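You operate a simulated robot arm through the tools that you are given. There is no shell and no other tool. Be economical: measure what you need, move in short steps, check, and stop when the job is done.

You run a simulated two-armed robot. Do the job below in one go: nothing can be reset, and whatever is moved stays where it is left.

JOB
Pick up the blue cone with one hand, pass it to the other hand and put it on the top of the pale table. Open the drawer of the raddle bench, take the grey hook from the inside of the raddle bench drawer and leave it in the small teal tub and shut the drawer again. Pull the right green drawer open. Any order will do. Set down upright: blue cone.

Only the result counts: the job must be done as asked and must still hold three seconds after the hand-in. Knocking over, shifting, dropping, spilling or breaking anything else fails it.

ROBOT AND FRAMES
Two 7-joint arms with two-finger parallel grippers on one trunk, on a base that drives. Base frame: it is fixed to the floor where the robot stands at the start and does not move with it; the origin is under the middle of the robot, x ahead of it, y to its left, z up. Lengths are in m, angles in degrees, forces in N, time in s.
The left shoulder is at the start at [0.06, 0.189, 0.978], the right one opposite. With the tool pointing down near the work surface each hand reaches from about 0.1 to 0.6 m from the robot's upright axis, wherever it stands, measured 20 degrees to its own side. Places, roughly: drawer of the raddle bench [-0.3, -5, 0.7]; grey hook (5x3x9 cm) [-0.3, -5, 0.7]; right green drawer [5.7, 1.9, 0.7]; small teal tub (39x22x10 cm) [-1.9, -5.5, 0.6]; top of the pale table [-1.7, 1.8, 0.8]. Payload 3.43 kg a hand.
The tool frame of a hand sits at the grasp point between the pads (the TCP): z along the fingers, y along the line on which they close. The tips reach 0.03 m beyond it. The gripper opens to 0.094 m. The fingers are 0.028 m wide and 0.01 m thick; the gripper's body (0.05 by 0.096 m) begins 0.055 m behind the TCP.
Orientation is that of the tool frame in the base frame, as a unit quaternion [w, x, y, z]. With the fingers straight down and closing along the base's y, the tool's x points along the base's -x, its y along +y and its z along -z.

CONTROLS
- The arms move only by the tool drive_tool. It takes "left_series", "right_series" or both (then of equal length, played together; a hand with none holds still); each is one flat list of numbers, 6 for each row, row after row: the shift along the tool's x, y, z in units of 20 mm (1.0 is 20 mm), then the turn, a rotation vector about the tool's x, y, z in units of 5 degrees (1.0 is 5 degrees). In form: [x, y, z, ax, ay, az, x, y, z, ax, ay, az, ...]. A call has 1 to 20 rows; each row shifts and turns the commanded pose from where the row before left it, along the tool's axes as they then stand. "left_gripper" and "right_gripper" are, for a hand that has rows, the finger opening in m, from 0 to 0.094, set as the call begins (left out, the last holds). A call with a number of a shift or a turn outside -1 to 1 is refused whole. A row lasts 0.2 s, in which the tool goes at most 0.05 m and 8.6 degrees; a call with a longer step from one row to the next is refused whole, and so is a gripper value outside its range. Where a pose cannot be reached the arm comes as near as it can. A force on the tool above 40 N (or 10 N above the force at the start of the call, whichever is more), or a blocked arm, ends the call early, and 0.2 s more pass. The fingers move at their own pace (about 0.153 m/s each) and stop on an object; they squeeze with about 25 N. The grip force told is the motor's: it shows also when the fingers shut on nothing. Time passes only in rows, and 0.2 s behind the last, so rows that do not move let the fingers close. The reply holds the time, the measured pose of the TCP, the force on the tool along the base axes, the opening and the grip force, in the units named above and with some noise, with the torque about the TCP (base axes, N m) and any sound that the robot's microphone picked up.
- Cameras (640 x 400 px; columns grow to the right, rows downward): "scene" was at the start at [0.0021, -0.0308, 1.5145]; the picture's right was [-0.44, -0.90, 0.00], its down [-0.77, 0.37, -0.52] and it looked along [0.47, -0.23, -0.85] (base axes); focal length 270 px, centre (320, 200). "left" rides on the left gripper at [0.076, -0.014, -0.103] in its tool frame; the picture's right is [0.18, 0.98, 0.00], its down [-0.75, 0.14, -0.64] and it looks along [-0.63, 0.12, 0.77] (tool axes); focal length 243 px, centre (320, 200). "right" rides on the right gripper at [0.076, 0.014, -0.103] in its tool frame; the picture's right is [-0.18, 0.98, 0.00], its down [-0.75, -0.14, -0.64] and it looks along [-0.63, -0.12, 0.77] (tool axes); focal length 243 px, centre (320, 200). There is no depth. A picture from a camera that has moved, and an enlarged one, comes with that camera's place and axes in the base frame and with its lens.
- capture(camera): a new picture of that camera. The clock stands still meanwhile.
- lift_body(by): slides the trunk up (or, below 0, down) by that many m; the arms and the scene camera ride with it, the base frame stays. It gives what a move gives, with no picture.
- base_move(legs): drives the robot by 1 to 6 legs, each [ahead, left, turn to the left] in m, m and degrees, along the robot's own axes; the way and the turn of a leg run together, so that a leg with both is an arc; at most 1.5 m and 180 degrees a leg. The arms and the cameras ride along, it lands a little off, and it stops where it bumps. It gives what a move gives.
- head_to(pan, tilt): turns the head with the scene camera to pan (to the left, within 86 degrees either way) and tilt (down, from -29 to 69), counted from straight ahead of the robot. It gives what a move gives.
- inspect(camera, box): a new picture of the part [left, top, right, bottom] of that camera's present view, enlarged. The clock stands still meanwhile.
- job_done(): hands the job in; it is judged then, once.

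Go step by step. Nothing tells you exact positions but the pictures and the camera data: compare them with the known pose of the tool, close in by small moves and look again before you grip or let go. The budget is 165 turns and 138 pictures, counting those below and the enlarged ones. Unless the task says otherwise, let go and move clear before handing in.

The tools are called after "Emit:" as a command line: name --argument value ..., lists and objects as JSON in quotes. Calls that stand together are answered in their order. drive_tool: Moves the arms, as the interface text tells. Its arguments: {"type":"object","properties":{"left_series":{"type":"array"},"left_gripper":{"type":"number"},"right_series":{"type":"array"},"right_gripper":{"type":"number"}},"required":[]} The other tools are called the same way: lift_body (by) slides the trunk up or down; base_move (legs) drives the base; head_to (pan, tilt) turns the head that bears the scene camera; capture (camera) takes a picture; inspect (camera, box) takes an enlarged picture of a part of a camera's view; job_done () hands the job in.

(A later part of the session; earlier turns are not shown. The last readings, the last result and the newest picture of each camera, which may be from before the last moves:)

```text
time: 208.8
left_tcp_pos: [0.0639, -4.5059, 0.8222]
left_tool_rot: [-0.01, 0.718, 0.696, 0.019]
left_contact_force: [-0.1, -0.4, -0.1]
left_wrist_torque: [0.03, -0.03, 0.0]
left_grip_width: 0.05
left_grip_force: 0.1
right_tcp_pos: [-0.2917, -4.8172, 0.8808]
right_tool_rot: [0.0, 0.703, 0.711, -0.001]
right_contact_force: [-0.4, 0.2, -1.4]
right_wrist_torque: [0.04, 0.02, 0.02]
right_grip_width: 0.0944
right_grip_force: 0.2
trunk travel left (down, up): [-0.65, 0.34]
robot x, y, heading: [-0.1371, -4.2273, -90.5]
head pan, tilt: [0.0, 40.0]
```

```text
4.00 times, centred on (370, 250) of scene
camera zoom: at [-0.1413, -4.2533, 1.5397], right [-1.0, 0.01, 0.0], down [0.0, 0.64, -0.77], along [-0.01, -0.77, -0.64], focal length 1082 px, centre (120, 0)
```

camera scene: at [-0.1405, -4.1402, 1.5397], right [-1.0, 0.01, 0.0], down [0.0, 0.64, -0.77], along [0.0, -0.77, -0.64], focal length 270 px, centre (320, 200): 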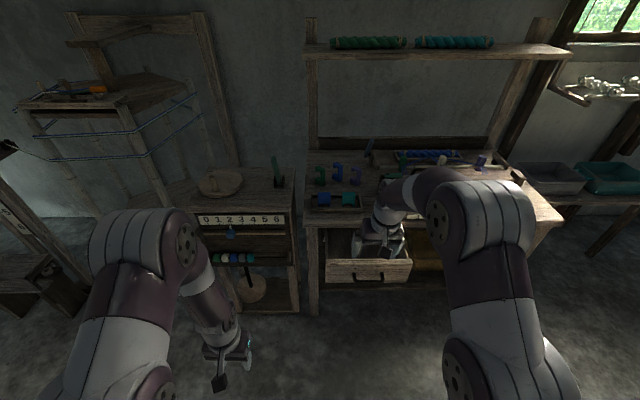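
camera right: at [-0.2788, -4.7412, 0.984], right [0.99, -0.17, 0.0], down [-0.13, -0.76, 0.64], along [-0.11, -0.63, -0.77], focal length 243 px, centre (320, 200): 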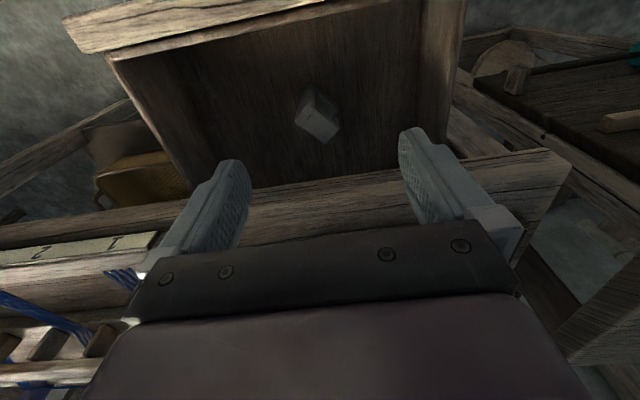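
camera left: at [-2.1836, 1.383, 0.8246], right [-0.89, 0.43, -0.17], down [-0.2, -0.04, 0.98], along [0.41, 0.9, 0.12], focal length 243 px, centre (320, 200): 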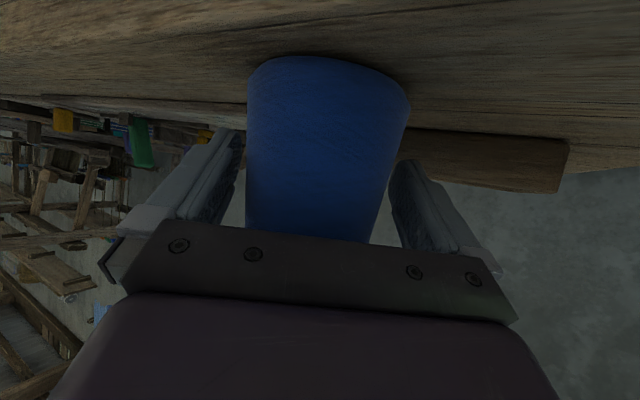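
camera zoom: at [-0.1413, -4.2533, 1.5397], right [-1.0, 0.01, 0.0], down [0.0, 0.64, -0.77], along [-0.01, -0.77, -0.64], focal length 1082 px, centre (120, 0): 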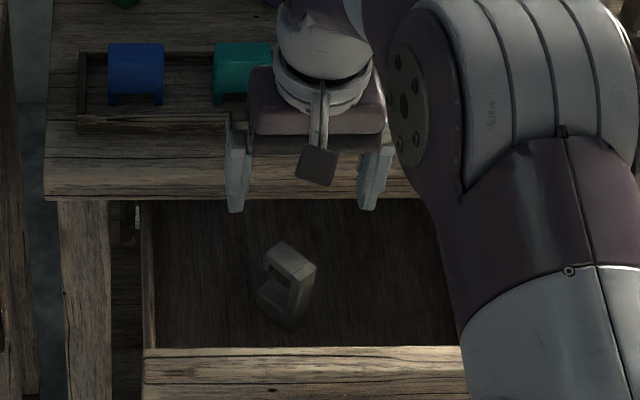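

The hook top is at (-0.295, -4.824, 0.774), with its thin side along about (0.59, 0.80). I'll yaw the hand about -53° to close across the thin side and go down partway.

Emit:
drive_tool --right_series '[-0.34, -0.17, 0, 0, 0, -0.96, 0, 0, 0, 0, 0, -0.96, 0, 0, 0, 0, 0, -0.96, 0, 0, 0, 0, 0, -0.96, 0, 0, 0, 0, 0, -0.96, 0, 0, 0, 0, 0, -0.96, 0, 0, 0, 0, 0, -0.96, 0, 0, 0, 0, 0, -0.96, 0, 0, 0, 0, 0, -0.96, 0, 0, 0, 0, 0, -0.96, 0, 0, 0, 0, 0, -0.96, 0, 0, 0.8, 0, 0, 0, 0, 0, 0.8, 0, 0, 0, 0, 0, 0.8, 0, 0, 0, 0, 0, 0, 0, 0, 0]' --right_gripper 0.075

Emit:
capture --camera "right"

Emit:
inspect --camera "scene" --box '[300, 200, 440, 300]'

```text
time: 212.0
left_tcp_pos: [0.0635, -4.5048, 0.8224]
left_tool_rot: [-0.01, 0.718, 0.696, 0.018]
left_contact_force: [-0.5, 0.0, -1.0]
left_wrist_torque: [-0.02, 0.0, 0.02]
left_grip_width: 0.05
left_grip_force: 0.1
right_tcp_pos: [-0.2949, -4.8176, 0.8302]
right_tool_rot: [-0.001, 0.314, 0.949, 0.001]
right_contact_force: [-0.4, 0.0, 0.1]
right_wrist_torque: [0.03, -0.01, 0.01]
right_grip_width: 0.075
right_grip_force: 0.0
right hand out of reach, approached as far as the arm can: row 1
trunk travel left (down, up): [-0.65, 0.34]
robot x, y, heading: [-0.1482, -4.2271, -90.1]
head pan, tilt: [0.0, 40.0]
```

```text
54 pictures are left
camera right: at [-0.3484, -4.7603, 0.9341], right [0.73, 0.68, 0.0], down [0.52, -0.56, 0.64], along [0.44, -0.47, -0.77], focal length 243 px, centre (320, 200)
```

right: 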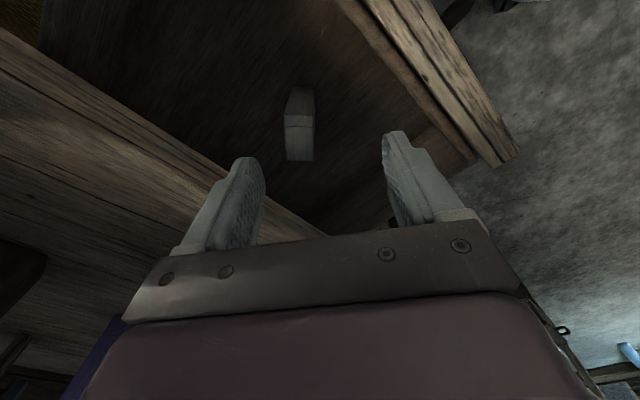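

```text
4.00 times, centred on (370, 250) of scene
camera zoom: at [-0.1413, -4.2523, 1.5397], right [-1.0, 0.01, 0.0], down [0.0, 0.64, -0.77], along [-0.01, -0.77, -0.64], focal length 1082 px, centre (120, 0)
```

zoom: 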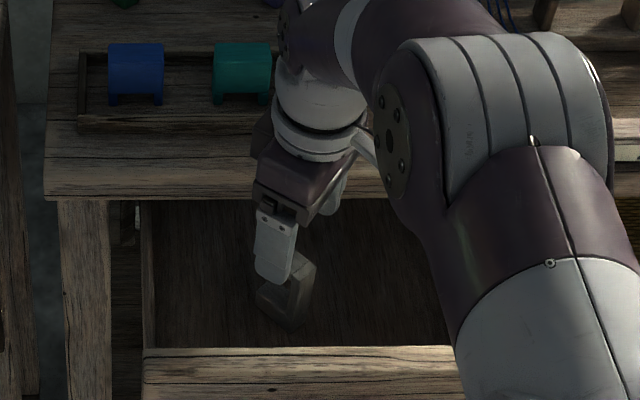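

The hook is aligned with the closing direction. I'll nudge 1 cm sideways, descend to z≈0.75 and check.

Emit:
drive_tool --right_series '[0.1, -0.5, 0.4, 0, 0, 0, 0, 0, 0.9, 0, 0, 0, 0, 0, 0.9, 0, 0, 0, 0, 0, 0.9, 0, 0, 0, 0, 0, 0.9, 0, 0, 0, 0, 0, 0, 0, 0, 0]'

Emit:
capture --camera "right"

Emit:
inspect --camera "scene" --box '[300, 200, 440, 300]'

```text
time: 213.4
left_tcp_pos: [0.0638, -4.5063, 0.8217]
left_tool_rot: [-0.009, 0.717, 0.696, 0.017]
left_contact_force: [0.0, 1.3, 0.4]
left_wrist_torque: [0.0, -0.02, 0.0]
left_grip_width: 0.05
left_grip_force: 0.0
right_tcp_pos: [-0.3025, -4.8237, 0.7496]
right_tool_rot: [0.0, 0.313, 0.95, -0.001]
right_contact_force: [0.7, 0.0, -0.8]
right_wrist_torque: [0.0, -0.01, -0.05]
right_grip_width: 0.075
right_grip_force: 0.0
trunk travel left (down, up): [-0.65, 0.34]
robot x, y, heading: [-0.1445, -4.2276, -90.2]
head pan, tilt: [0.0, 40.0]
```

```text
52 pictures are left
camera right: at [-0.356, -4.768, 0.8528], right [0.73, 0.68, 0.0], down [0.52, -0.56, 0.64], along [0.44, -0.47, -0.77], focal length 243 px, centre (320, 200)
```

right: 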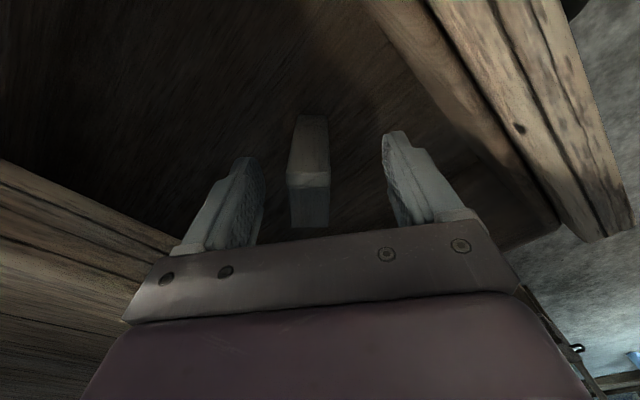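

```text
4.00 times, centred on (370, 250) of scene
camera zoom: at [-0.1412, -4.2523, 1.5397], right [-1.0, 0.01, 0.0], down [0.0, 0.64, -0.77], along [-0.01, -0.77, -0.64], focal length 1082 px, centre (120, 0)
```

zoom: 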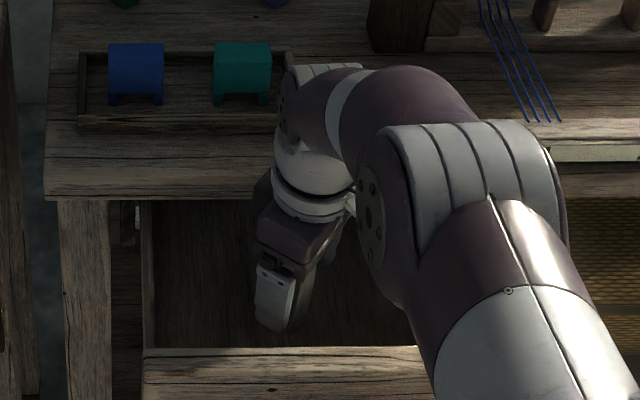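

The hook sits between the fingers. I'll close and lift.

Emit:
drive_tool --right_series '[0, 0, 0, 0, 0, 0, 0, 0, 0, 0, 0, 0, 0, 0, 0, 0, 0, 0, 0, 0, 0, 0, 0, 0]' --right_gripper 0.0

Emit:
drive_tool --right_series '[0, 0, -0.5, 0, 0, 0, 0, 0, -1, 0, 0, 0, 0, 0, -1, 0, 0, 0, 0, 0, -1, 0, 0, 0, 0, 0, -1, 0, 0, 0, 0.5, 0, -1, 0, 0, 0, 0, 0, 0, 0, 0, 0]'

Emit:
capture --camera "right"

Emit:
inspect --camera "scene" --box '[300, 180, 440, 280]'

```text
time: 214.4
left_tcp_pos: [0.0639, -4.5061, 0.823]
left_tool_rot: [-0.01, 0.718, 0.696, 0.018]
left_contact_force: [0.4, 0.4, 0.4]
left_wrist_torque: [-0.03, 0.04, 0.01]
left_grip_width: 0.0501
left_grip_force: 0.1
right_tcp_pos: [-0.303, -4.825, 0.7493]
right_tool_rot: [0.0, 0.314, 0.95, 0.0]
right_contact_force: [0.7, 0.2, 0.4]
right_wrist_torque: [0.03, 0.01, 0.0]
right_grip_width: 0.0267
right_grip_force: 25.8
trunk travel left (down, up): [-0.65, 0.34]
robot x, y, heading: [-0.1435, -4.2258, -90.3]
head pan, tilt: [0.0, 40.0]
```

```text
time: 216.0
left_tcp_pos: [0.0641, -4.5061, 0.8219]
left_tool_rot: [-0.01, 0.718, 0.696, 0.019]
left_contact_force: [-0.6, -0.3, 0.5]
left_wrist_torque: [0.01, -0.06, 0.01]
left_grip_width: 0.0502
left_grip_force: 0.1
right_tcp_pos: [-0.3099, -4.8198, 0.8593]
right_tool_rot: [-0.001, 0.313, 0.95, -0.001]
right_contact_force: [-0.2, -0.1, -1.6]
right_wrist_torque: [0.04, 0.01, 0.0]
right_grip_width: 0.0267
right_grip_force: 25.4
trunk travel left (down, up): [-0.65, 0.34]
robot x, y, heading: [-0.1422, -4.2269, -90.6]
head pan, tilt: [0.0, 40.0]
```

```text
50 pictures are left
camera right: at [-0.3638, -4.7632, 0.9626], right [0.73, 0.68, 0.0], down [0.52, -0.56, 0.64], along [0.44, -0.47, -0.77], focal length 243 px, centre (320, 200)
```

right: 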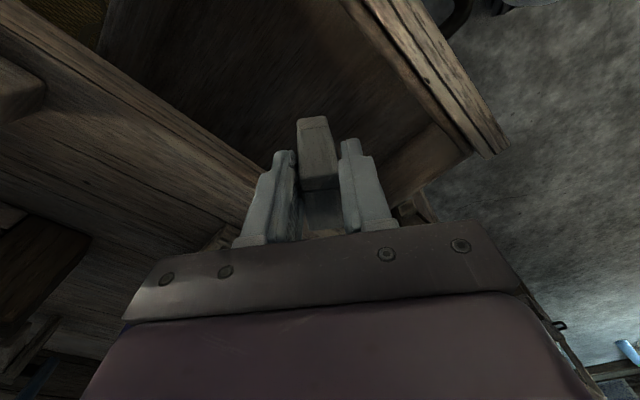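

```text
4.00 times, centred on (370, 230) of scene
camera zoom: at [-0.1412, -4.2532, 1.5397], right [-1.0, 0.01, 0.0], down [0.0, 0.64, -0.77], along [-0.01, -0.77, -0.64], focal length 1082 px, centre (120, 80)
```

zoom: 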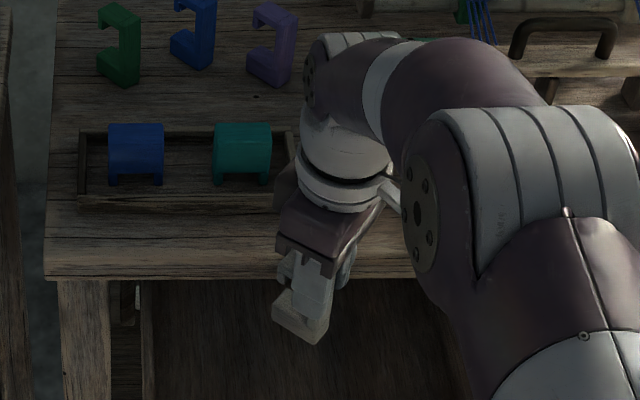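

The hook is held. I'll draw it back, then strafe right so the left hand faces the drawer and can push it shut.

Emit:
drive_tool --right_series '[0.6, 0.8, -0.2, 0, 0, 0, 0.6, 0.8, -0.2, 0, 0, 0, 0.6, 0.8, -0.2, 0, 0, 0, 0.6, 0.8, -0.2, 0, 0, 0, 0.6, 0.8, -0.2, 0, 0, 0, 0.6, 0.8, 0, 0, 0, 0]'

Emit:
base_move --legs '[[0, -0.38, 0]]'

Emit:
drive_tool --left_series '[0, 0, 0, 0, -1, 0, 0, 0, 0, 0, -1, 0, 0, 0, 0, 0, -1, 0, 0, 0, 0, 0, -1, 0, 0, 0, 0, 0, -1, 0, 0, 0, 0, 0, -1, 0]' --left_gripper 0.0

Emit:
capture --camera "scene"

```text
time: 217.4
left_tcp_pos: [0.0642, -4.5052, 0.8224]
left_tool_rot: [-0.01, 0.718, 0.696, 0.018]
left_contact_force: [-0.8, -0.5, 0.0]
left_wrist_torque: [0.0, -0.04, -0.02]
left_grip_width: 0.0501
left_grip_force: 0.1
right_tcp_pos: [-0.3112, -4.6986, 0.8793]
right_tool_rot: [0.0, 0.313, 0.95, 0.0]
right_contact_force: [0.5, 0.9, -0.7]
right_wrist_torque: [0.01, 0.02, 0.02]
right_grip_width: 0.0264
right_grip_force: 25.4
trunk travel left (down, up): [-0.65, 0.34]
robot x, y, heading: [-0.1403, -4.2271, -90.3]
head pan, tilt: [0.0, 40.0]
```

```text
time: 219.8
left_tcp_pos: [-0.318, -4.5026, 0.8219]
left_tool_rot: [-0.009, 0.717, 0.697, 0.019]
left_contact_force: [-0.7, 0.0, 0.4]
left_wrist_torque: [-0.03, 0.0, -0.03]
left_grip_width: 0.05
left_grip_force: 0.0
right_tcp_pos: [-0.692, -4.6962, 0.8783]
right_tool_rot: [-0.001, 0.311, 0.95, 0.0]
right_contact_force: [-0.8, -0.3, -0.4]
right_wrist_torque: [-0.02, -0.02, -0.01]
right_grip_width: 0.0261
right_grip_force: 24.3
trunk travel left (down, up): [-0.65, 0.34]
robot x, y, heading: [-0.5237, -4.2233, -90.3]
head pan, tilt: [0.0, 40.0]
```

```text
time: 220.7
left_tcp_pos: [-0.3173, -4.5106, 0.8261]
left_tool_rot: [0.089, 0.712, 0.692, -0.083]
left_contact_force: [-0.6, 0.0, -0.3]
left_wrist_torque: [0.16, -0.01, 0.02]
left_grip_width: 0.0
left_grip_force: 25.1
right_tcp_pos: [-0.6915, -4.6983, 0.8792]
right_tool_rot: [0.0, 0.312, 0.95, -0.001]
right_contact_force: [0.3, -0.6, 0.3]
right_wrist_torque: [0.04, -0.01, -0.01]
right_grip_width: 0.0259
right_grip_force: 24.8
trunk travel left (down, up): [-0.65, 0.34]
robot x, y, heading: [-0.5218, -4.2263, -90.3]
head pan, tilt: [0.0, 40.0]
stopped in row 4 (left hand): the force on the tool passed its limit (the readings are from after the stop); the commanded pose is now the measured one
```

```text
48 pictures are left
camera scene: at [-0.5235, -4.2506, 1.5397], right [-1.0, 0.0, 0.0], down [0.0, 0.64, -0.77], along [0.0, -0.77, -0.64], focal length 270 px, centre (320, 200)
```

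scene: 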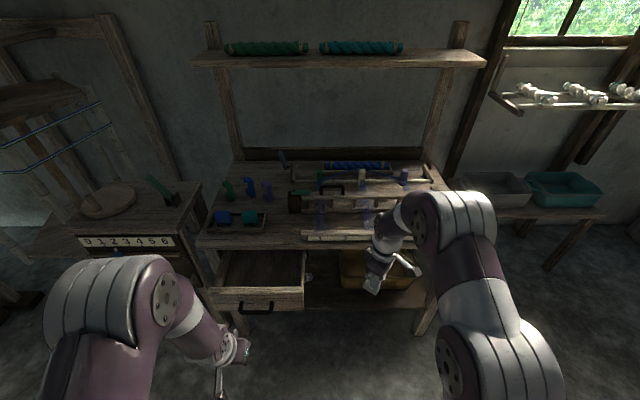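

The left wrist touched something while pitching, but its tilt is already about 14°, which is enough. I'll lower it in front of the handle.

Emit:
drive_tool --left_series '[-0.65, 0, 0.94, 0, 0, 0, -0.65, 0, 0.94, 0, 0, 0, -0.65, 0, 0.94, 0, 0, 0, -0.65, 0, 0.94, 0, 0, 0, -0.65, 0, 0.94, 0, 0, 0, -0.65, 0, 0.94, 0, 0, 0, -0.65, 0, 0.94, 0, 0, 0, 0, 0, 0, 0, -1, 0, 0, 0, 0, 0, -1, 0]'

Emit:
inspect --camera "scene" --box '[160, 200, 360, 380]'

```text
time: 222.7
left_tcp_pos: [-0.3201, -4.6299, 0.7187]
left_tool_rot: [0.149, 0.702, 0.681, -0.146]
left_contact_force: [0.9, 0.1, -0.1]
left_wrist_torque: [-0.02, -0.03, -0.02]
left_grip_width: 0.0001
left_grip_force: 24.8
right_tcp_pos: [-0.6926, -4.696, 0.8794]
right_tool_rot: [0.0, 0.312, 0.95, 0.001]
right_contact_force: [-0.2, -0.3, 0.3]
right_wrist_torque: [0.04, 0.0, -0.02]
right_grip_width: 0.0251
right_grip_force: 24.7
trunk travel left (down, up): [-0.65, 0.34]
robot x, y, heading: [-0.5225, -4.2228, -90.1]
head pan, tilt: [0.0, 40.0]
```

```text
2.22 times, centred on (260, 290) of scene
camera zoom: at [-0.5236, -4.2507, 1.5397], right [-1.0, 0.0, 0.0], down [0.0, 0.64, -0.77], along [0.0, -0.77, -0.64], focal length 601 px, centre (453, 0)
```

zoom: 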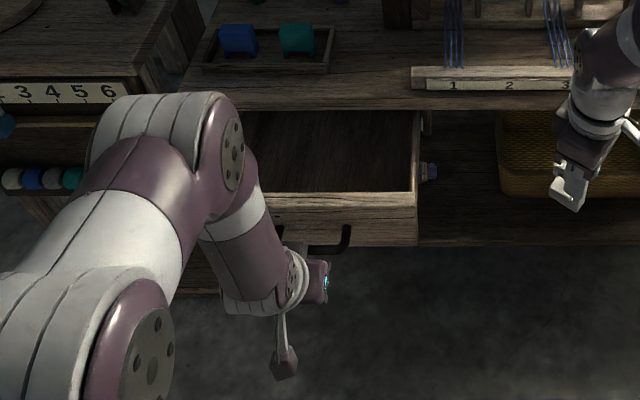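

Emit:
drive_tool --left_series '[-0.91, 0, 0.41, 0, 0, 0, -0.91, 0, 0.41, 0, 0, 0, -0.91, 0, 0.41, 0, 0, 0, -0.91, 0, 0.41, 0, 0, 0, -0.91, 0, 0.41, 0, 0, 0, -0.91, 0, 0.41, 0, 0, 0, -0.91, 0, 0.41, 0, 0, 0]'

Emit:
capture --camera "scene"

Emit:
capture --camera "right"

```text
time: 224.3
left_tcp_pos: [-0.3225, -4.7706, 0.718]
left_tool_rot: [0.15, 0.702, 0.682, -0.144]
left_contact_force: [0.8, -0.2, -0.1]
left_wrist_torque: [-0.02, 0.0, 0.02]
left_grip_width: 0.0
left_grip_force: 25.0
right_tcp_pos: [-0.6928, -4.6976, 0.8793]
right_tool_rot: [0.0, 0.311, 0.95, 0.0]
right_contact_force: [-0.1, -0.5, -0.1]
right_wrist_torque: [0.01, 0.0, -0.03]
right_grip_width: 0.0252
right_grip_force: 24.5
trunk travel left (down, up): [-0.65, 0.34]
robot x, y, heading: [-0.5244, -4.2236, -90.3]
head pan, tilt: [0.0, 40.0]
```

```text
46 pictures are left
camera scene: at [-0.5237, -4.2511, 1.5397], right [-1.0, 0.0, 0.0], down [0.0, 0.64, -0.77], along [0.0, -0.77, -0.64], focal length 270 px, centre (320, 200)
```

scene: 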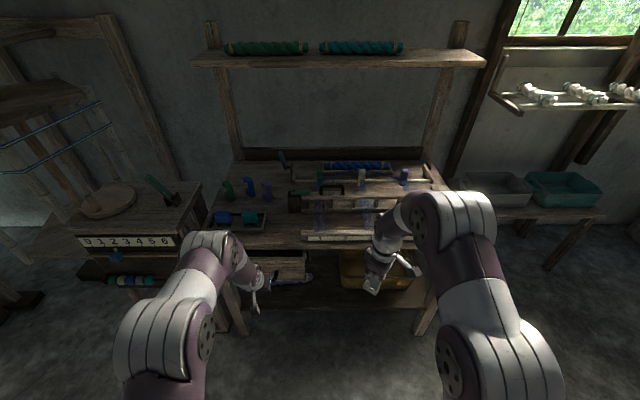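

```text
45 pictures are left
camera right: at [-0.7459, -4.6412, 0.983], right [0.73, 0.68, 0.0], down [0.52, -0.56, 0.64], along [0.44, -0.47, -0.77], focal length 243 px, centre (320, 200)
```

right: 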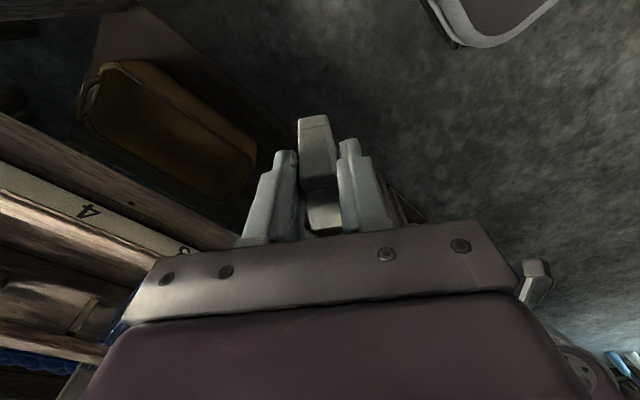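

The drawer is sliding in. I'll continue until it stops.

Emit:
drive_tool --left_series '[-0.91, 0, 0.41, 0, 0, 0, -0.91, 0, 0.41, 0, 0, 0, -0.7, 0, 0.31, 0, 0, 0, -0.4, 0, 0.18, 0, 0, 0, -0.4, 0, 0.18, 0, 0, 0, -0.3, 0, 0.13, 0, 0, 0, -0.3, 0, 0.13, 0, 0, 0, -0.2, 0, 0.09, 0, 0, 0, -0.2, 0, 0.09, 0, 0, 0]'

Emit:
inspect --camera "scene" --box '[180, 190, 340, 310]'

```text
time: 226.3
left_tcp_pos: [-0.3271, -4.8306, 0.7205]
left_tool_rot: [0.148, 0.703, 0.679, -0.153]
left_contact_force: [-0.4, -0.4, -0.2]
left_wrist_torque: [0.0, -0.02, 0.0]
left_grip_width: 0.0001
left_grip_force: 25.0
left hand out of reach, approached as far as the arm can: row 3, 4, 5, 6, 7, 8, 9
right_tcp_pos: [-0.6917, -4.6968, 0.8792]
right_tool_rot: [0.001, 0.311, 0.95, -0.001]
right_contact_force: [0.2, 0.3, -0.5]
right_wrist_torque: [0.02, 0.01, -0.03]
right_grip_width: 0.0231
right_grip_force: 24.8
trunk travel left (down, up): [-0.65, 0.34]
robot x, y, heading: [-0.5275, -4.229, -90.1]
head pan, tilt: [0.0, 40.0]
```

```text
3.33 times, centred on (260, 250) of scene
camera zoom: at [-0.5237, -4.2504, 1.5397], right [-1.0, 0.0, 0.0], down [0.0, 0.64, -0.77], along [0.0, -0.77, -0.64], focal length 902 px, centre (520, 33)
```

zoom: 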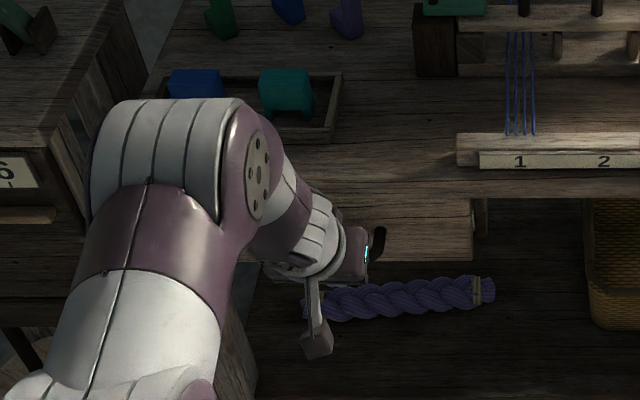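

Emit:
base_move --legs '[[0.025, 0, 0]]'

Emit:
inspect --camera "scene" --box '[180, 190, 340, 310]'

Emit:
inspect --camera "right" --box '[220, 80, 420, 260]'

```text
time: 227.2
left_tcp_pos: [-0.3277, -4.8483, 0.7161]
left_tool_rot: [0.142, 0.703, 0.681, -0.147]
left_contact_force: [0.4, 0.3, 0.6]
left_wrist_torque: [0.05, 0.0, -0.02]
left_grip_width: 0.0
left_grip_force: 25.0
right_tcp_pos: [-0.694, -4.7225, 0.8788]
right_tool_rot: [0.0, 0.311, 0.95, 0.0]
right_contact_force: [0.4, 0.0, -0.7]
right_wrist_torque: [-0.02, 0.01, -0.01]
right_grip_width: 0.0231
right_grip_force: 24.9
trunk travel left (down, up): [-0.65, 0.34]
robot x, y, heading: [-0.5271, -4.2488, -90.4]
head pan, tilt: [0.0, 40.0]
stopped in leg 1: the force on the tool passed its limit (the readings are from after the stop); the commanded pose is now the measured one
```

```text
3.33 times, centred on (260, 250) of scene
camera zoom: at [-0.5239, -4.2756, 1.5397], right [-1.0, 0.0, 0.0], down [0.0, 0.64, -0.77], along [0.0, -0.77, -0.64], focal length 902 px, centre (520, 33)
```

zoom: 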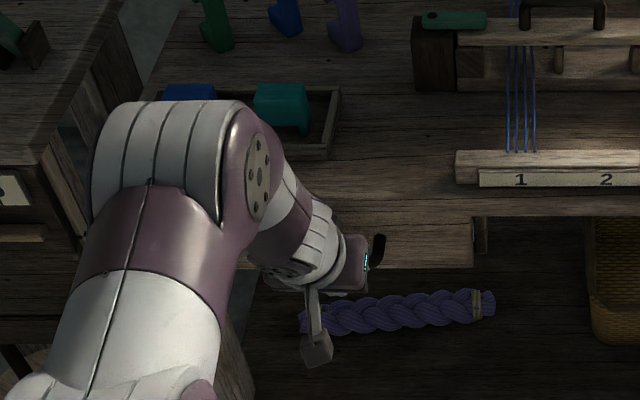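

```text
2.22 times, centred on (320, 170) of right
camera zoom: at [-0.7458, -4.6662, 0.9832], right [0.73, 0.68, 0.0], down [0.53, -0.56, 0.64], along [0.44, -0.47, -0.77], focal length 539 px, centre (320, 267)
```

zoom: 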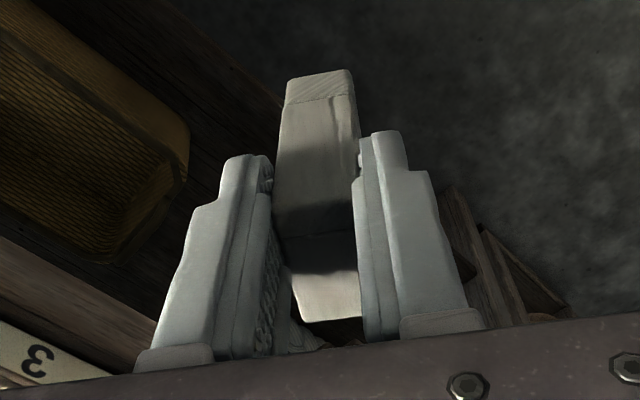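

Emit:
drive_tool --left_series '[-0.25, 0, 0.11, 0, 0, 0, -0.25, 0, 0.11, 0, 0, 0, -0.25, 0, 0.11, 0, 0, 0, -0.25, 0, 0.11, 0, 0, 0]'

Emit:
drive_tool --left_series '[1, 0, -0.41, 0, 0, 0, 1, 0, -0.41, 0, 0, 0, 1, 0, -0.41, 0, 0, 0, 1, 0, -0.41, 0, 0, 0, 1, 0, -1, 0, 0, 0, 1, 0, -1, 0, 0, 0]'

Emit:
inspect --camera "scene" --box '[180, 190, 340, 310]'

```text
time: 228.1
left_tcp_pos: [-0.3273, -4.8505, 0.7083]
left_tool_rot: [0.132, 0.704, 0.683, -0.143]
left_contact_force: [2.1, 8.6, 0.2]
left_wrist_torque: [0.1, -0.04, 0.0]
left_grip_width: 0.0
left_grip_force: 25.4
left hand out of reach, approached as far as the arm can: row 1, 3
right_tcp_pos: [-0.6907, -4.7228, 0.8796]
right_tool_rot: [-0.001, 0.31, 0.951, -0.001]
right_contact_force: [-0.4, -0.1, -0.1]
right_wrist_torque: [0.04, 0.01, -0.02]
right_grip_width: 0.0229
right_grip_force: 25.1
trunk travel left (down, up): [-0.65, 0.34]
robot x, y, heading: [-0.5225, -4.2554, -90.1]
head pan, tilt: [0.0, 40.0]
stopped in row 4 (left hand): the force on the tool passed its limit (the readings are from after the stop); the commanded pose is now the measured one
```

```text
time: 229.5
left_tcp_pos: [-0.3313, -4.7653, 0.7321]
left_tool_rot: [0.135, 0.704, 0.682, -0.145]
left_contact_force: [-0.2, 0.1, 0.1]
left_wrist_torque: [-0.04, -0.02, 0.01]
left_grip_width: 0.0
left_grip_force: 25.1
left hand out of reach, approached as far as the arm can: row 1, 2, 3, 4
right_tcp_pos: [-0.6913, -4.7226, 0.8794]
right_tool_rot: [0.001, 0.31, 0.951, 0.0]
right_contact_force: [-0.2, 0.1, -0.7]
right_wrist_torque: [0.03, -0.01, -0.03]
right_grip_width: 0.0231
right_grip_force: 25.1
trunk travel left (down, up): [-0.65, 0.34]
robot x, y, heading: [-0.524, -4.2528, -90.2]
head pan, tilt: [0.0, 40.0]
```

```text
3.33 times, centred on (260, 250) of scene
camera zoom: at [-0.5237, -4.2742, 1.5397], right [-1.0, 0.0, 0.0], down [0.0, 0.64, -0.77], along [0.0, -0.77, -0.64], focal length 902 px, centre (520, 33)
```

zoom: 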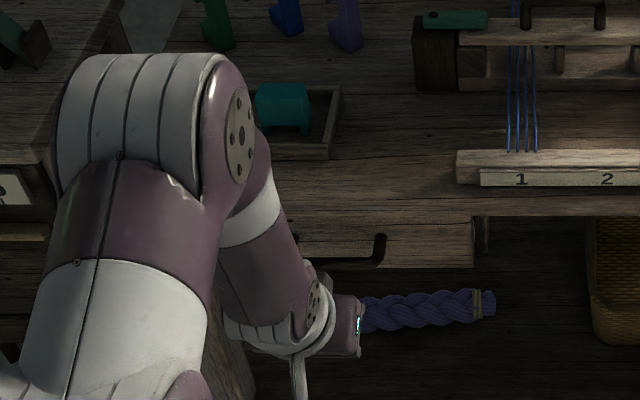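

The handle bar is back at y≈-4.88, so the drawer is shut. I'll retract the left hand and strafe right toward the teal tub.

Emit:
drive_tool --left_series '[0.8, 0, -1, 0, 0, 0, 0.8, 0, -1, 0, 0, 0, 0.8, 0, -1, 0, 0, 0, 0.8, 0, -1, 0, 0, 0, 0.8, 0, -1, 0, 0, 0, 0.8, 0, -1, 0, 0, 0]'

Emit:
base_move --legs '[[0.0, -1.0, 0], [0.0, -0.28, 0]]'

Emit:
head_to --pan 0 --tilt 40

Emit:
capture --camera "scene"

```text
time: 230.9
left_tcp_pos: [-0.3261, -4.6293, 0.8031]
left_tool_rot: [0.134, 0.704, 0.682, -0.144]
left_contact_force: [-0.5, 0.0, 0.0]
left_wrist_torque: [0.02, 0.04, -0.04]
left_grip_width: 0.0001
left_grip_force: 25.2
right_tcp_pos: [-0.6914, -4.7214, 0.8784]
right_tool_rot: [-0.001, 0.31, 0.951, 0.001]
right_contact_force: [-0.2, -0.4, -0.4]
right_wrist_torque: [-0.01, -0.03, 0.01]
right_grip_width: 0.023
right_grip_force: 24.9
trunk travel left (down, up): [-0.65, 0.34]
robot x, y, heading: [-0.5272, -4.2468, -90.1]
head pan, tilt: [0.0, 40.0]
```

```text
time: 237.7
left_tcp_pos: [-1.6093, -4.6303, 0.803]
left_tool_rot: [0.135, 0.703, 0.683, -0.145]
left_contact_force: [1.0, 0.7, 0.7]
left_wrist_torque: [-0.02, 0.0, 0.01]
left_grip_width: 0.0
left_grip_force: 24.7
right_tcp_pos: [-1.9741, -4.722, 0.878]
right_tool_rot: [0.0, 0.309, 0.951, 0.0]
right_contact_force: [-0.3, 0.3, -0.8]
right_wrist_torque: [-0.03, -0.01, 0.0]
right_grip_width: 0.0228
right_grip_force: 25.1
trunk travel left (down, up): [-0.65, 0.34]
robot x, y, heading: [-1.8061, -4.2469, -90.2]
head pan, tilt: [0.0, 40.0]
```

```text
time: 238.3
left_tcp_pos: [-1.6089, -4.6296, 0.8031]
left_tool_rot: [0.135, 0.704, 0.683, -0.145]
left_contact_force: [-0.5, 0.6, -0.4]
left_wrist_torque: [-0.02, 0.0, -0.02]
left_grip_width: 0.0004
left_grip_force: 24.9
right_tcp_pos: [-1.9743, -4.7224, 0.8789]
right_tool_rot: [0.0, 0.309, 0.951, 0.0]
right_contact_force: [0.8, 0.3, -0.3]
right_wrist_torque: [0.02, -0.03, 0.02]
right_grip_width: 0.023
right_grip_force: 24.9
trunk travel left (down, up): [-0.65, 0.34]
robot x, y, heading: [-1.8065, -4.2449, -89.8]
head pan, tilt: [0.0, 40.0]
```

```text
40 pictures are left
camera scene: at [-1.8078, -4.2742, 1.5397], right [-1.0, 0.0, 0.0], down [0.0, 0.64, -0.77], along [0.0, -0.77, -0.64], focal length 270 px, centre (320, 200)
```

scene: 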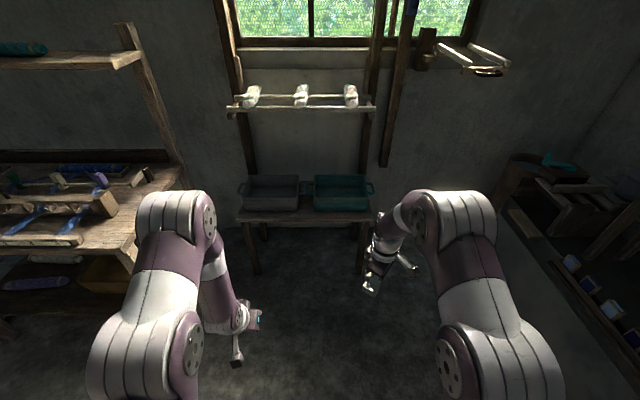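

The tub spans about x -1.78 to -2.06 and y -5.36 to -5.58, on a stand with its front at y≈-5.31. A rack hangs above it, so I'll drive closer and measure both.

Emit:
base_move --legs '[[0.42, 0, 0]]'

Emit:
head_to --pan 0 --tilt 40

Emit:
capture --camera "scene"

```text
time: 240.9
left_tcp_pos: [-1.6141, -5.0499, 0.8021]
left_tool_rot: [0.133, 0.707, 0.68, -0.145]
left_contact_force: [0.0, 0.1, 1.0]
left_wrist_torque: [0.03, 0.01, 0.01]
left_grip_width: 0.0
left_grip_force: 25.4
right_tcp_pos: [-1.9816, -5.1399, 0.8781]
right_tool_rot: [0.0, 0.313, 0.95, 0.0]
right_contact_force: [-0.8, 0.2, -0.2]
right_wrist_torque: [-0.01, 0.01, 0.0]
right_grip_width: 0.0232
right_grip_force: 24.9
trunk travel left (down, up): [-0.65, 0.34]
robot x, y, heading: [-1.8095, -4.6673, -90.6]
head pan, tilt: [0.0, 40.0]
```

```text
time: 241.5
left_tcp_pos: [-1.6151, -5.0486, 0.8024]
left_tool_rot: [0.134, 0.707, 0.679, -0.146]
left_contact_force: [-0.7, 0.4, -0.1]
left_wrist_torque: [0.0, -0.01, -0.03]
left_grip_width: 0.0001
left_grip_force: 24.8
right_tcp_pos: [-1.9806, -5.1382, 0.8798]
right_tool_rot: [0.0, 0.314, 0.949, 0.0]
right_contact_force: [0.7, -0.5, -0.1]
right_wrist_torque: [0.0, -0.01, -0.01]
right_grip_width: 0.023
right_grip_force: 24.7
trunk travel left (down, up): [-0.65, 0.34]
robot x, y, heading: [-1.8135, -4.6652, -90.8]
head pan, tilt: [0.0, 40.0]
```

```text
39 pictures are left
camera scene: at [-1.8096, -4.6928, 1.5397], right [-1.0, 0.01, 0.0], down [0.01, 0.64, -0.77], along [-0.01, -0.77, -0.64], focal length 270 px, centre (320, 200)
```

scene: 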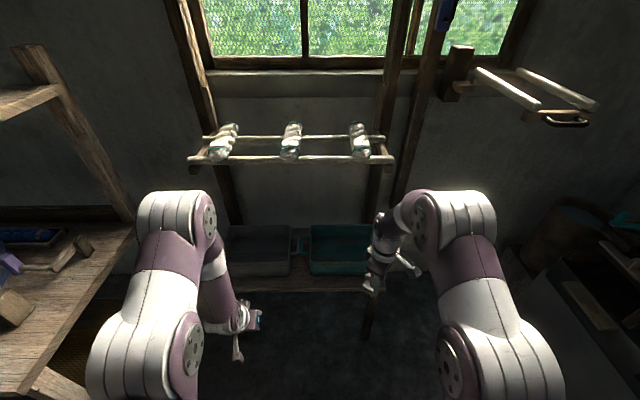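

Emit:
inspect --camera "scene" --box '[270, 200, 430, 320]'

Emit:
inspect --camera "right" --box '[0, 0, 640, 400]'

```text
3.33 times, centred on (350, 260) of scene
camera zoom: at [-1.8096, -4.6928, 1.5397], right [-1.0, 0.01, 0.0], down [0.01, 0.64, -0.77], along [-0.01, -0.77, -0.64], focal length 902 px, centre (220, 0)
```

zoom: 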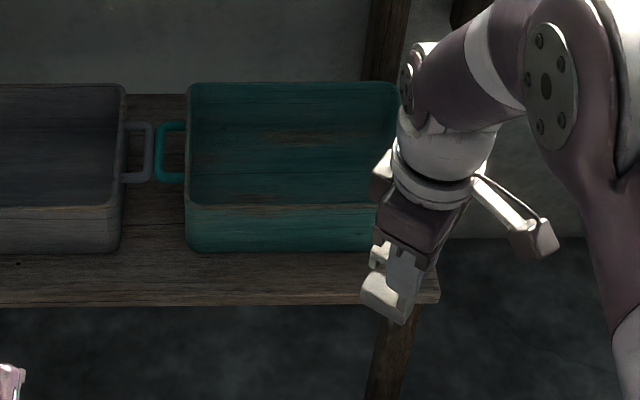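

```text
1.00 times, centred on (320, 200) of right
camera zoom: at [-2.0343, -5.0818, 0.9832], right [0.73, 0.68, 0.0], down [0.52, -0.56, 0.64], along [0.44, -0.47, -0.77], focal length 243 px, centre (320, 200)
```

zoom: 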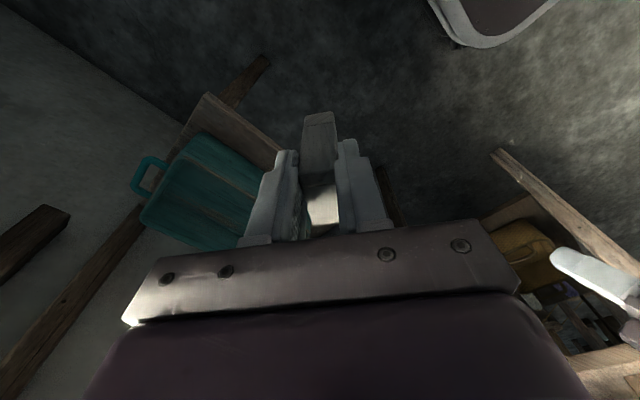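

The tub interior is centred at about (-1.91, -5.485) with rim z≈0.64. The rack rail is at y -5.42, z 1.11, so I'll lower the hand first and then drive in under it.

Emit:
drive_tool --right_series '[0, 0, 1, 0, 0, 0, 0, 0, 1, 0, 0, 0, 0, 0, 1, 0, 0, 0, 0, 0, 1, 0, 0, 0, 0, 0, 1, 0, 0, 0, 0, 0, 1, 0, 0, 0, 0, 0, 0.7, 0, 0, 0]'

Emit:
base_move --legs '[[0.22, 0, 0.8]]'

Emit:
capture --camera "right"

Emit:
capture --camera "scene"

```text
time: 243.1
left_tcp_pos: [-1.6146, -5.0494, 0.8032]
left_tool_rot: [0.134, 0.707, 0.679, -0.146]
left_contact_force: [0.1, -0.2, -0.4]
left_wrist_torque: [0.0, 0.01, 0.04]
left_grip_width: 0.0
left_grip_force: 25.0
right_tcp_pos: [-1.9797, -5.1383, 0.7446]
right_tool_rot: [0.0, 0.314, 0.949, -0.001]
right_contact_force: [-0.1, -0.4, 0.0]
right_wrist_torque: [-0.01, 0.01, 0.01]
right_grip_width: 0.023
right_grip_force: 25.5
trunk travel left (down, up): [-0.65, 0.34]
robot x, y, heading: [-1.8136, -4.6683, -90.6]
head pan, tilt: [0.0, 40.0]
```

```text
time: 244.8
left_tcp_pos: [-1.6113, -5.2703, 0.8037]
left_tool_rot: [0.134, 0.703, 0.684, -0.144]
left_contact_force: [-0.3, 0.4, 0.7]
left_wrist_torque: [0.02, 0.01, 0.0]
left_grip_width: 0.0
left_grip_force: 24.8
right_tcp_pos: [-1.9764, -5.3648, 0.7453]
right_tool_rot: [-0.002, 0.31, 0.951, 0.0]
right_contact_force: [-0.6, 0.2, -0.4]
right_wrist_torque: [0.01, 0.01, -0.04]
right_grip_width: 0.023
right_grip_force: 24.8
trunk travel left (down, up): [-0.65, 0.34]
robot x, y, heading: [-1.8085, -4.8901, -89.8]
head pan, tilt: [0.0, 40.0]
```

```text
36 pictures are left
camera right: at [-2.0302, -5.3079, 0.8493], right [0.73, 0.69, 0.0], down [0.53, -0.56, 0.64], along [0.44, -0.47, -0.77], focal length 243 px, centre (320, 200)
```

right: 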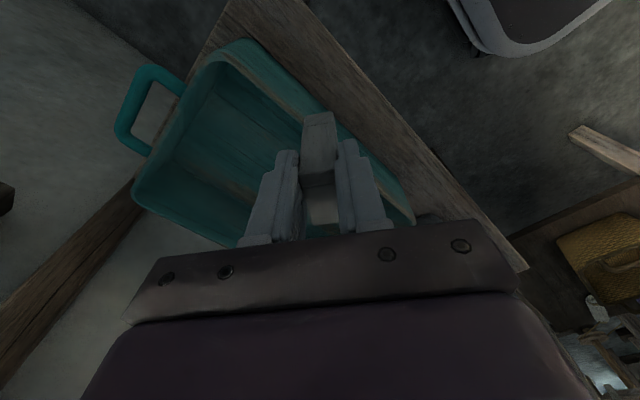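

```text
35 pictures are left
camera scene: at [-1.8103, -4.9171, 1.5397], right [-1.0, 0.0, 0.0], down [0.0, 0.64, -0.77], along [0.0, -0.77, -0.64], focal length 270 px, centre (320, 200)
```

scene: 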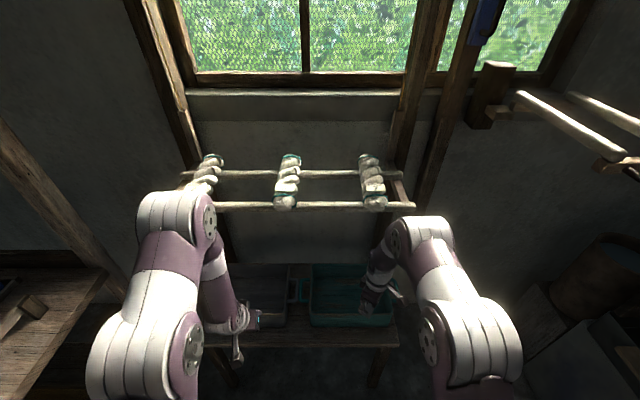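

The wrist would come close to the rack rail if I moved straight in. I'll tilt the hand 30° so the wrist stays back while the hook leads into the tub.

Emit:
drive_tool --right_series '[0, 0, 0, 0.808, -0.59, 0, 0, 0, 0, 0.808, -0.59, 0, 0, 0, 0, 0.808, -0.59, 0, 0, 0, 0, 0.808, -0.59, 0, 0, 0, 0, 0.808, -0.59, 0, 0, 0, 0, 0.808, -0.59, 0, 0, 0, 0, 0, 0, 0]'

Emit:
capture --camera "scene"

```text
time: 246.4
left_tcp_pos: [-1.6124, -5.2708, 0.8031]
left_tool_rot: [0.135, 0.703, 0.683, -0.145]
left_contact_force: [-0.8, -0.3, -0.1]
left_wrist_torque: [-0.02, -0.02, -0.01]
left_grip_width: 0.0001
left_grip_force: 25.3
right_tcp_pos: [-1.9686, -5.3613, 0.7445]
right_tool_rot: [0.084, 0.297, 0.929, -0.205]
right_contact_force: [-1.4, 0.1, -0.7]
right_wrist_torque: [-0.01, -0.01, -0.02]
right_grip_width: 0.023
right_grip_force: 25.1
right hand out of reach, approached as far as the arm can: row 6
trunk travel left (down, up): [-0.65, 0.34]
robot x, y, heading: [-1.8123, -4.8904, -90.0]
head pan, tilt: [0.0, 40.0]
```

```text
34 pictures are left
camera scene: at [-1.8104, -4.9157, 1.5397], right [-1.0, 0.0, 0.0], down [0.0, 0.64, -0.77], along [0.0, -0.77, -0.64], focal length 270 px, centre (320, 200)
```

scene: 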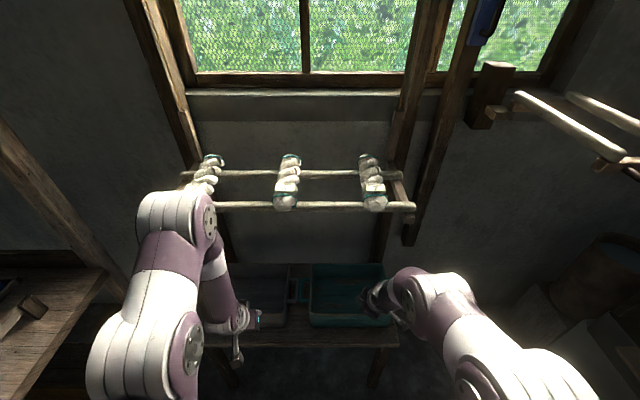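

Now there's plenty of clearance. I'll move the hook in over the tub's middle.

Emit:
drive_tool --right_series '[-0.885, -0.307, 0.385, 0, 0, 0, -0.885, -0.307, 0.385, 0, 0, 0, -0.885, -0.307, 0.385, 0, 0, 0, -0.885, -0.307, 0.385, 0, 0, 0, -0.885, -0.307, 0.385, 0, 0, 0, 0, 0, 0, 0, 0, 0]'

Emit:
inspect --camera "scene" --box '[270, 230, 430, 350]'

Emit:
capture --camera "right"

```text
time: 247.8
left_tcp_pos: [-1.6118, -5.2711, 0.8024]
left_tool_rot: [0.136, 0.703, 0.683, -0.145]
left_contact_force: [0.2, 0.7, -0.4]
left_wrist_torque: [0.03, 0.0, 0.01]
left_grip_width: 0.0
left_grip_force: 24.8
right_tcp_pos: [-1.9192, -5.4362, 0.7482]
right_tool_rot: [0.095, 0.295, 0.925, -0.219]
right_contact_force: [0.2, 0.0, -0.8]
right_wrist_torque: [-0.02, 0.03, 0.03]
right_grip_width: 0.0228
right_grip_force: 24.9
right hand out of reach, approached as far as the arm can: row 1
trunk travel left (down, up): [-0.65, 0.34]
robot x, y, heading: [-1.8099, -4.8884, -89.6]
head pan, tilt: [0.0, 40.0]
```

```text
3.33 times, centred on (350, 290) of scene
camera zoom: at [-1.8105, -4.9156, 1.5397], right [-1.0, 0.0, 0.0], down [0.0, 0.64, -0.77], along [0.0, -0.77, -0.64], focal length 902 px, centre (220, -100)
```

zoom: 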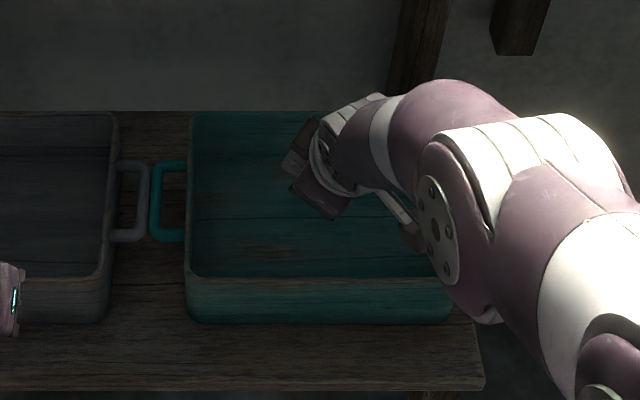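

```text
32 pictures are left
camera right: at [-1.9771, -5.34, 0.8127], right [0.73, 0.62, -0.29], down [0.5, -0.19, 0.85], along [0.48, -0.76, -0.44], focal length 243 px, centre (320, 200)
```

right: 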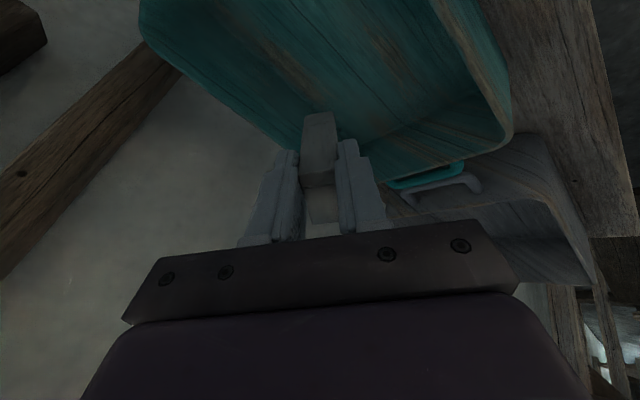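

The hook is over the tub with the camera clear of the rim. I'll lower it.

Emit:
drive_tool --right_series '[0.32, 0.366, 0.93, 0, 0, 0, 0.32, 0.366, 0.93, 0, 0, 0, 0.32, 0.366, 0.93, 0, 0, 0, 0.32, 0.366, 0.93, 0, 0, 0, 0.32, 0.366, 0.93, 0, 0, 0]'

Emit:
inspect --camera "scene" --box '[270, 230, 430, 350]'

Emit:
capture --camera "right"

```text
time: 249.0
left_tcp_pos: [-1.6111, -5.2709, 0.8034]
left_tool_rot: [0.134, 0.703, 0.683, -0.144]
left_contact_force: [-0.5, -0.1, 0.2]
left_wrist_torque: [-0.01, 0.02, -0.01]
left_grip_width: 0.0
left_grip_force: 24.7
right_tcp_pos: [-1.9177, -5.4378, 0.642]
right_tool_rot: [0.095, 0.295, 0.925, -0.22]
right_contact_force: [0.9, 1.0, 0.1]
right_wrist_torque: [0.04, -0.01, -0.01]
right_grip_width: 0.0232
right_grip_force: 24.6
trunk travel left (down, up): [-0.65, 0.34]
robot x, y, heading: [-1.8097, -4.8929, -90.1]
head pan, tilt: [0.0, 40.0]
```

```text
3.33 times, centred on (350, 290) of scene
camera zoom: at [-1.8104, -4.9166, 1.5397], right [-1.0, 0.0, 0.0], down [0.0, 0.64, -0.77], along [0.0, -0.77, -0.64], focal length 902 px, centre (220, -100)
```

zoom: 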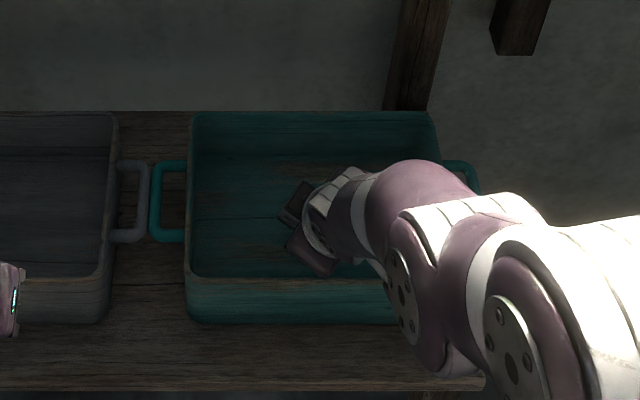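

```text
30 pictures are left
camera right: at [-1.9767, -5.3411, 0.7058], right [0.73, 0.62, -0.29], down [0.5, -0.19, 0.85], along [0.48, -0.76, -0.44], focal length 243 px, centre (320, 200)
```

right: 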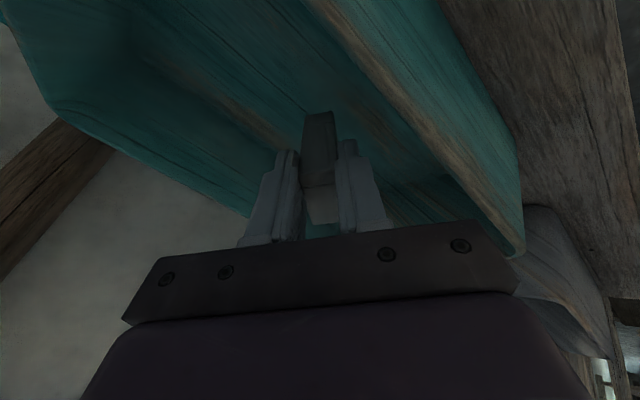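

Emit:
drive_tool --right_series '[0.061, 0.07, 0.177, 0, 0, 0, 0.061, 0.07, 0.177, 0, 0, 0, 0.061, 0.07, 0.177, 0, 0, 0]'

Emit:
inspect --camera "right" --box '[220, 60, 420, 240]'

```text
time: 249.8
left_tcp_pos: [-1.6119, -5.2713, 0.8035]
left_tool_rot: [0.134, 0.703, 0.683, -0.145]
left_contact_force: [0.3, -0.5, 0.1]
left_wrist_torque: [-0.02, 0.0, -0.01]
left_grip_width: 0.0
left_grip_force: 24.6
right_tcp_pos: [-1.9183, -5.4359, 0.6297]
right_tool_rot: [0.096, 0.295, 0.925, -0.22]
right_contact_force: [1.2, 0.5, -0.3]
right_wrist_torque: [0.01, 0.03, 0.0]
right_grip_width: 0.0231
right_grip_force: 24.5
trunk travel left (down, up): [-0.65, 0.34]
robot x, y, heading: [-1.8107, -4.8906, -90.1]
head pan, tilt: [0.0, 40.0]
```

```text
2.22 times, centred on (320, 150) of right
camera zoom: at [-1.9773, -5.3402, 0.6935], right [0.73, 0.62, -0.29], down [0.5, -0.19, 0.85], along [0.48, -0.76, -0.44], focal length 539 px, centre (320, 311)
```

zoom: 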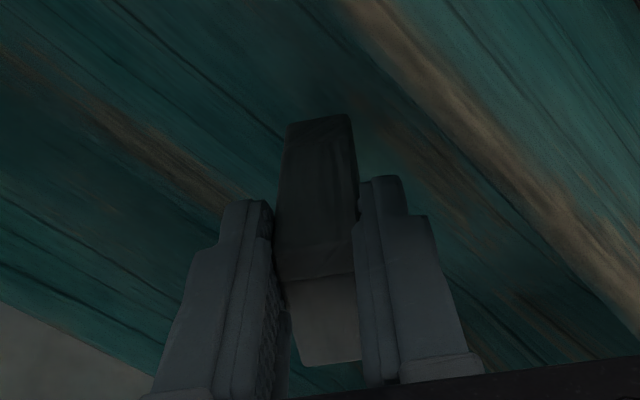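

Emit:
drive_tool --right_series '[0.053, 0.06, 0.155, 0, 0, 0, 0.053, 0.06, 0.155, 0, 0, 0, 0.053, 0.06, 0.155, 0, 0, 0]'

Emit:
inspect --camera "right" --box '[220, 60, 420, 240]'

```text
time: 250.6
left_tcp_pos: [-1.6121, -5.2704, 0.8019]
left_tool_rot: [0.135, 0.703, 0.684, -0.145]
left_contact_force: [0.0, 0.3, 0.3]
left_wrist_torque: [0.0, 0.0, 0.0]
left_grip_width: 0.0001
left_grip_force: 24.9
right_tcp_pos: [-1.9182, -5.4393, 0.62]
right_tool_rot: [0.094, 0.296, 0.925, -0.22]
right_contact_force: [-0.1, 1.1, 0.7]
right_wrist_torque: [-0.02, 0.01, 0.04]
right_grip_width: 0.0231
right_grip_force: 25.2
trunk travel left (down, up): [-0.65, 0.34]
robot x, y, heading: [-1.8109, -4.8883, -89.7]
head pan, tilt: [0.0, 40.0]
```

```text
2.22 times, centred on (320, 150) of right
camera zoom: at [-1.9766, -5.3415, 0.684], right [0.73, 0.62, -0.29], down [0.5, -0.18, 0.85], along [0.48, -0.76, -0.44], focal length 539 px, centre (320, 311)
```

zoom: 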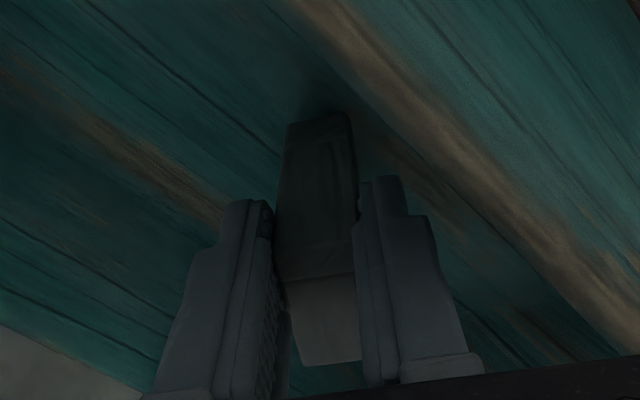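

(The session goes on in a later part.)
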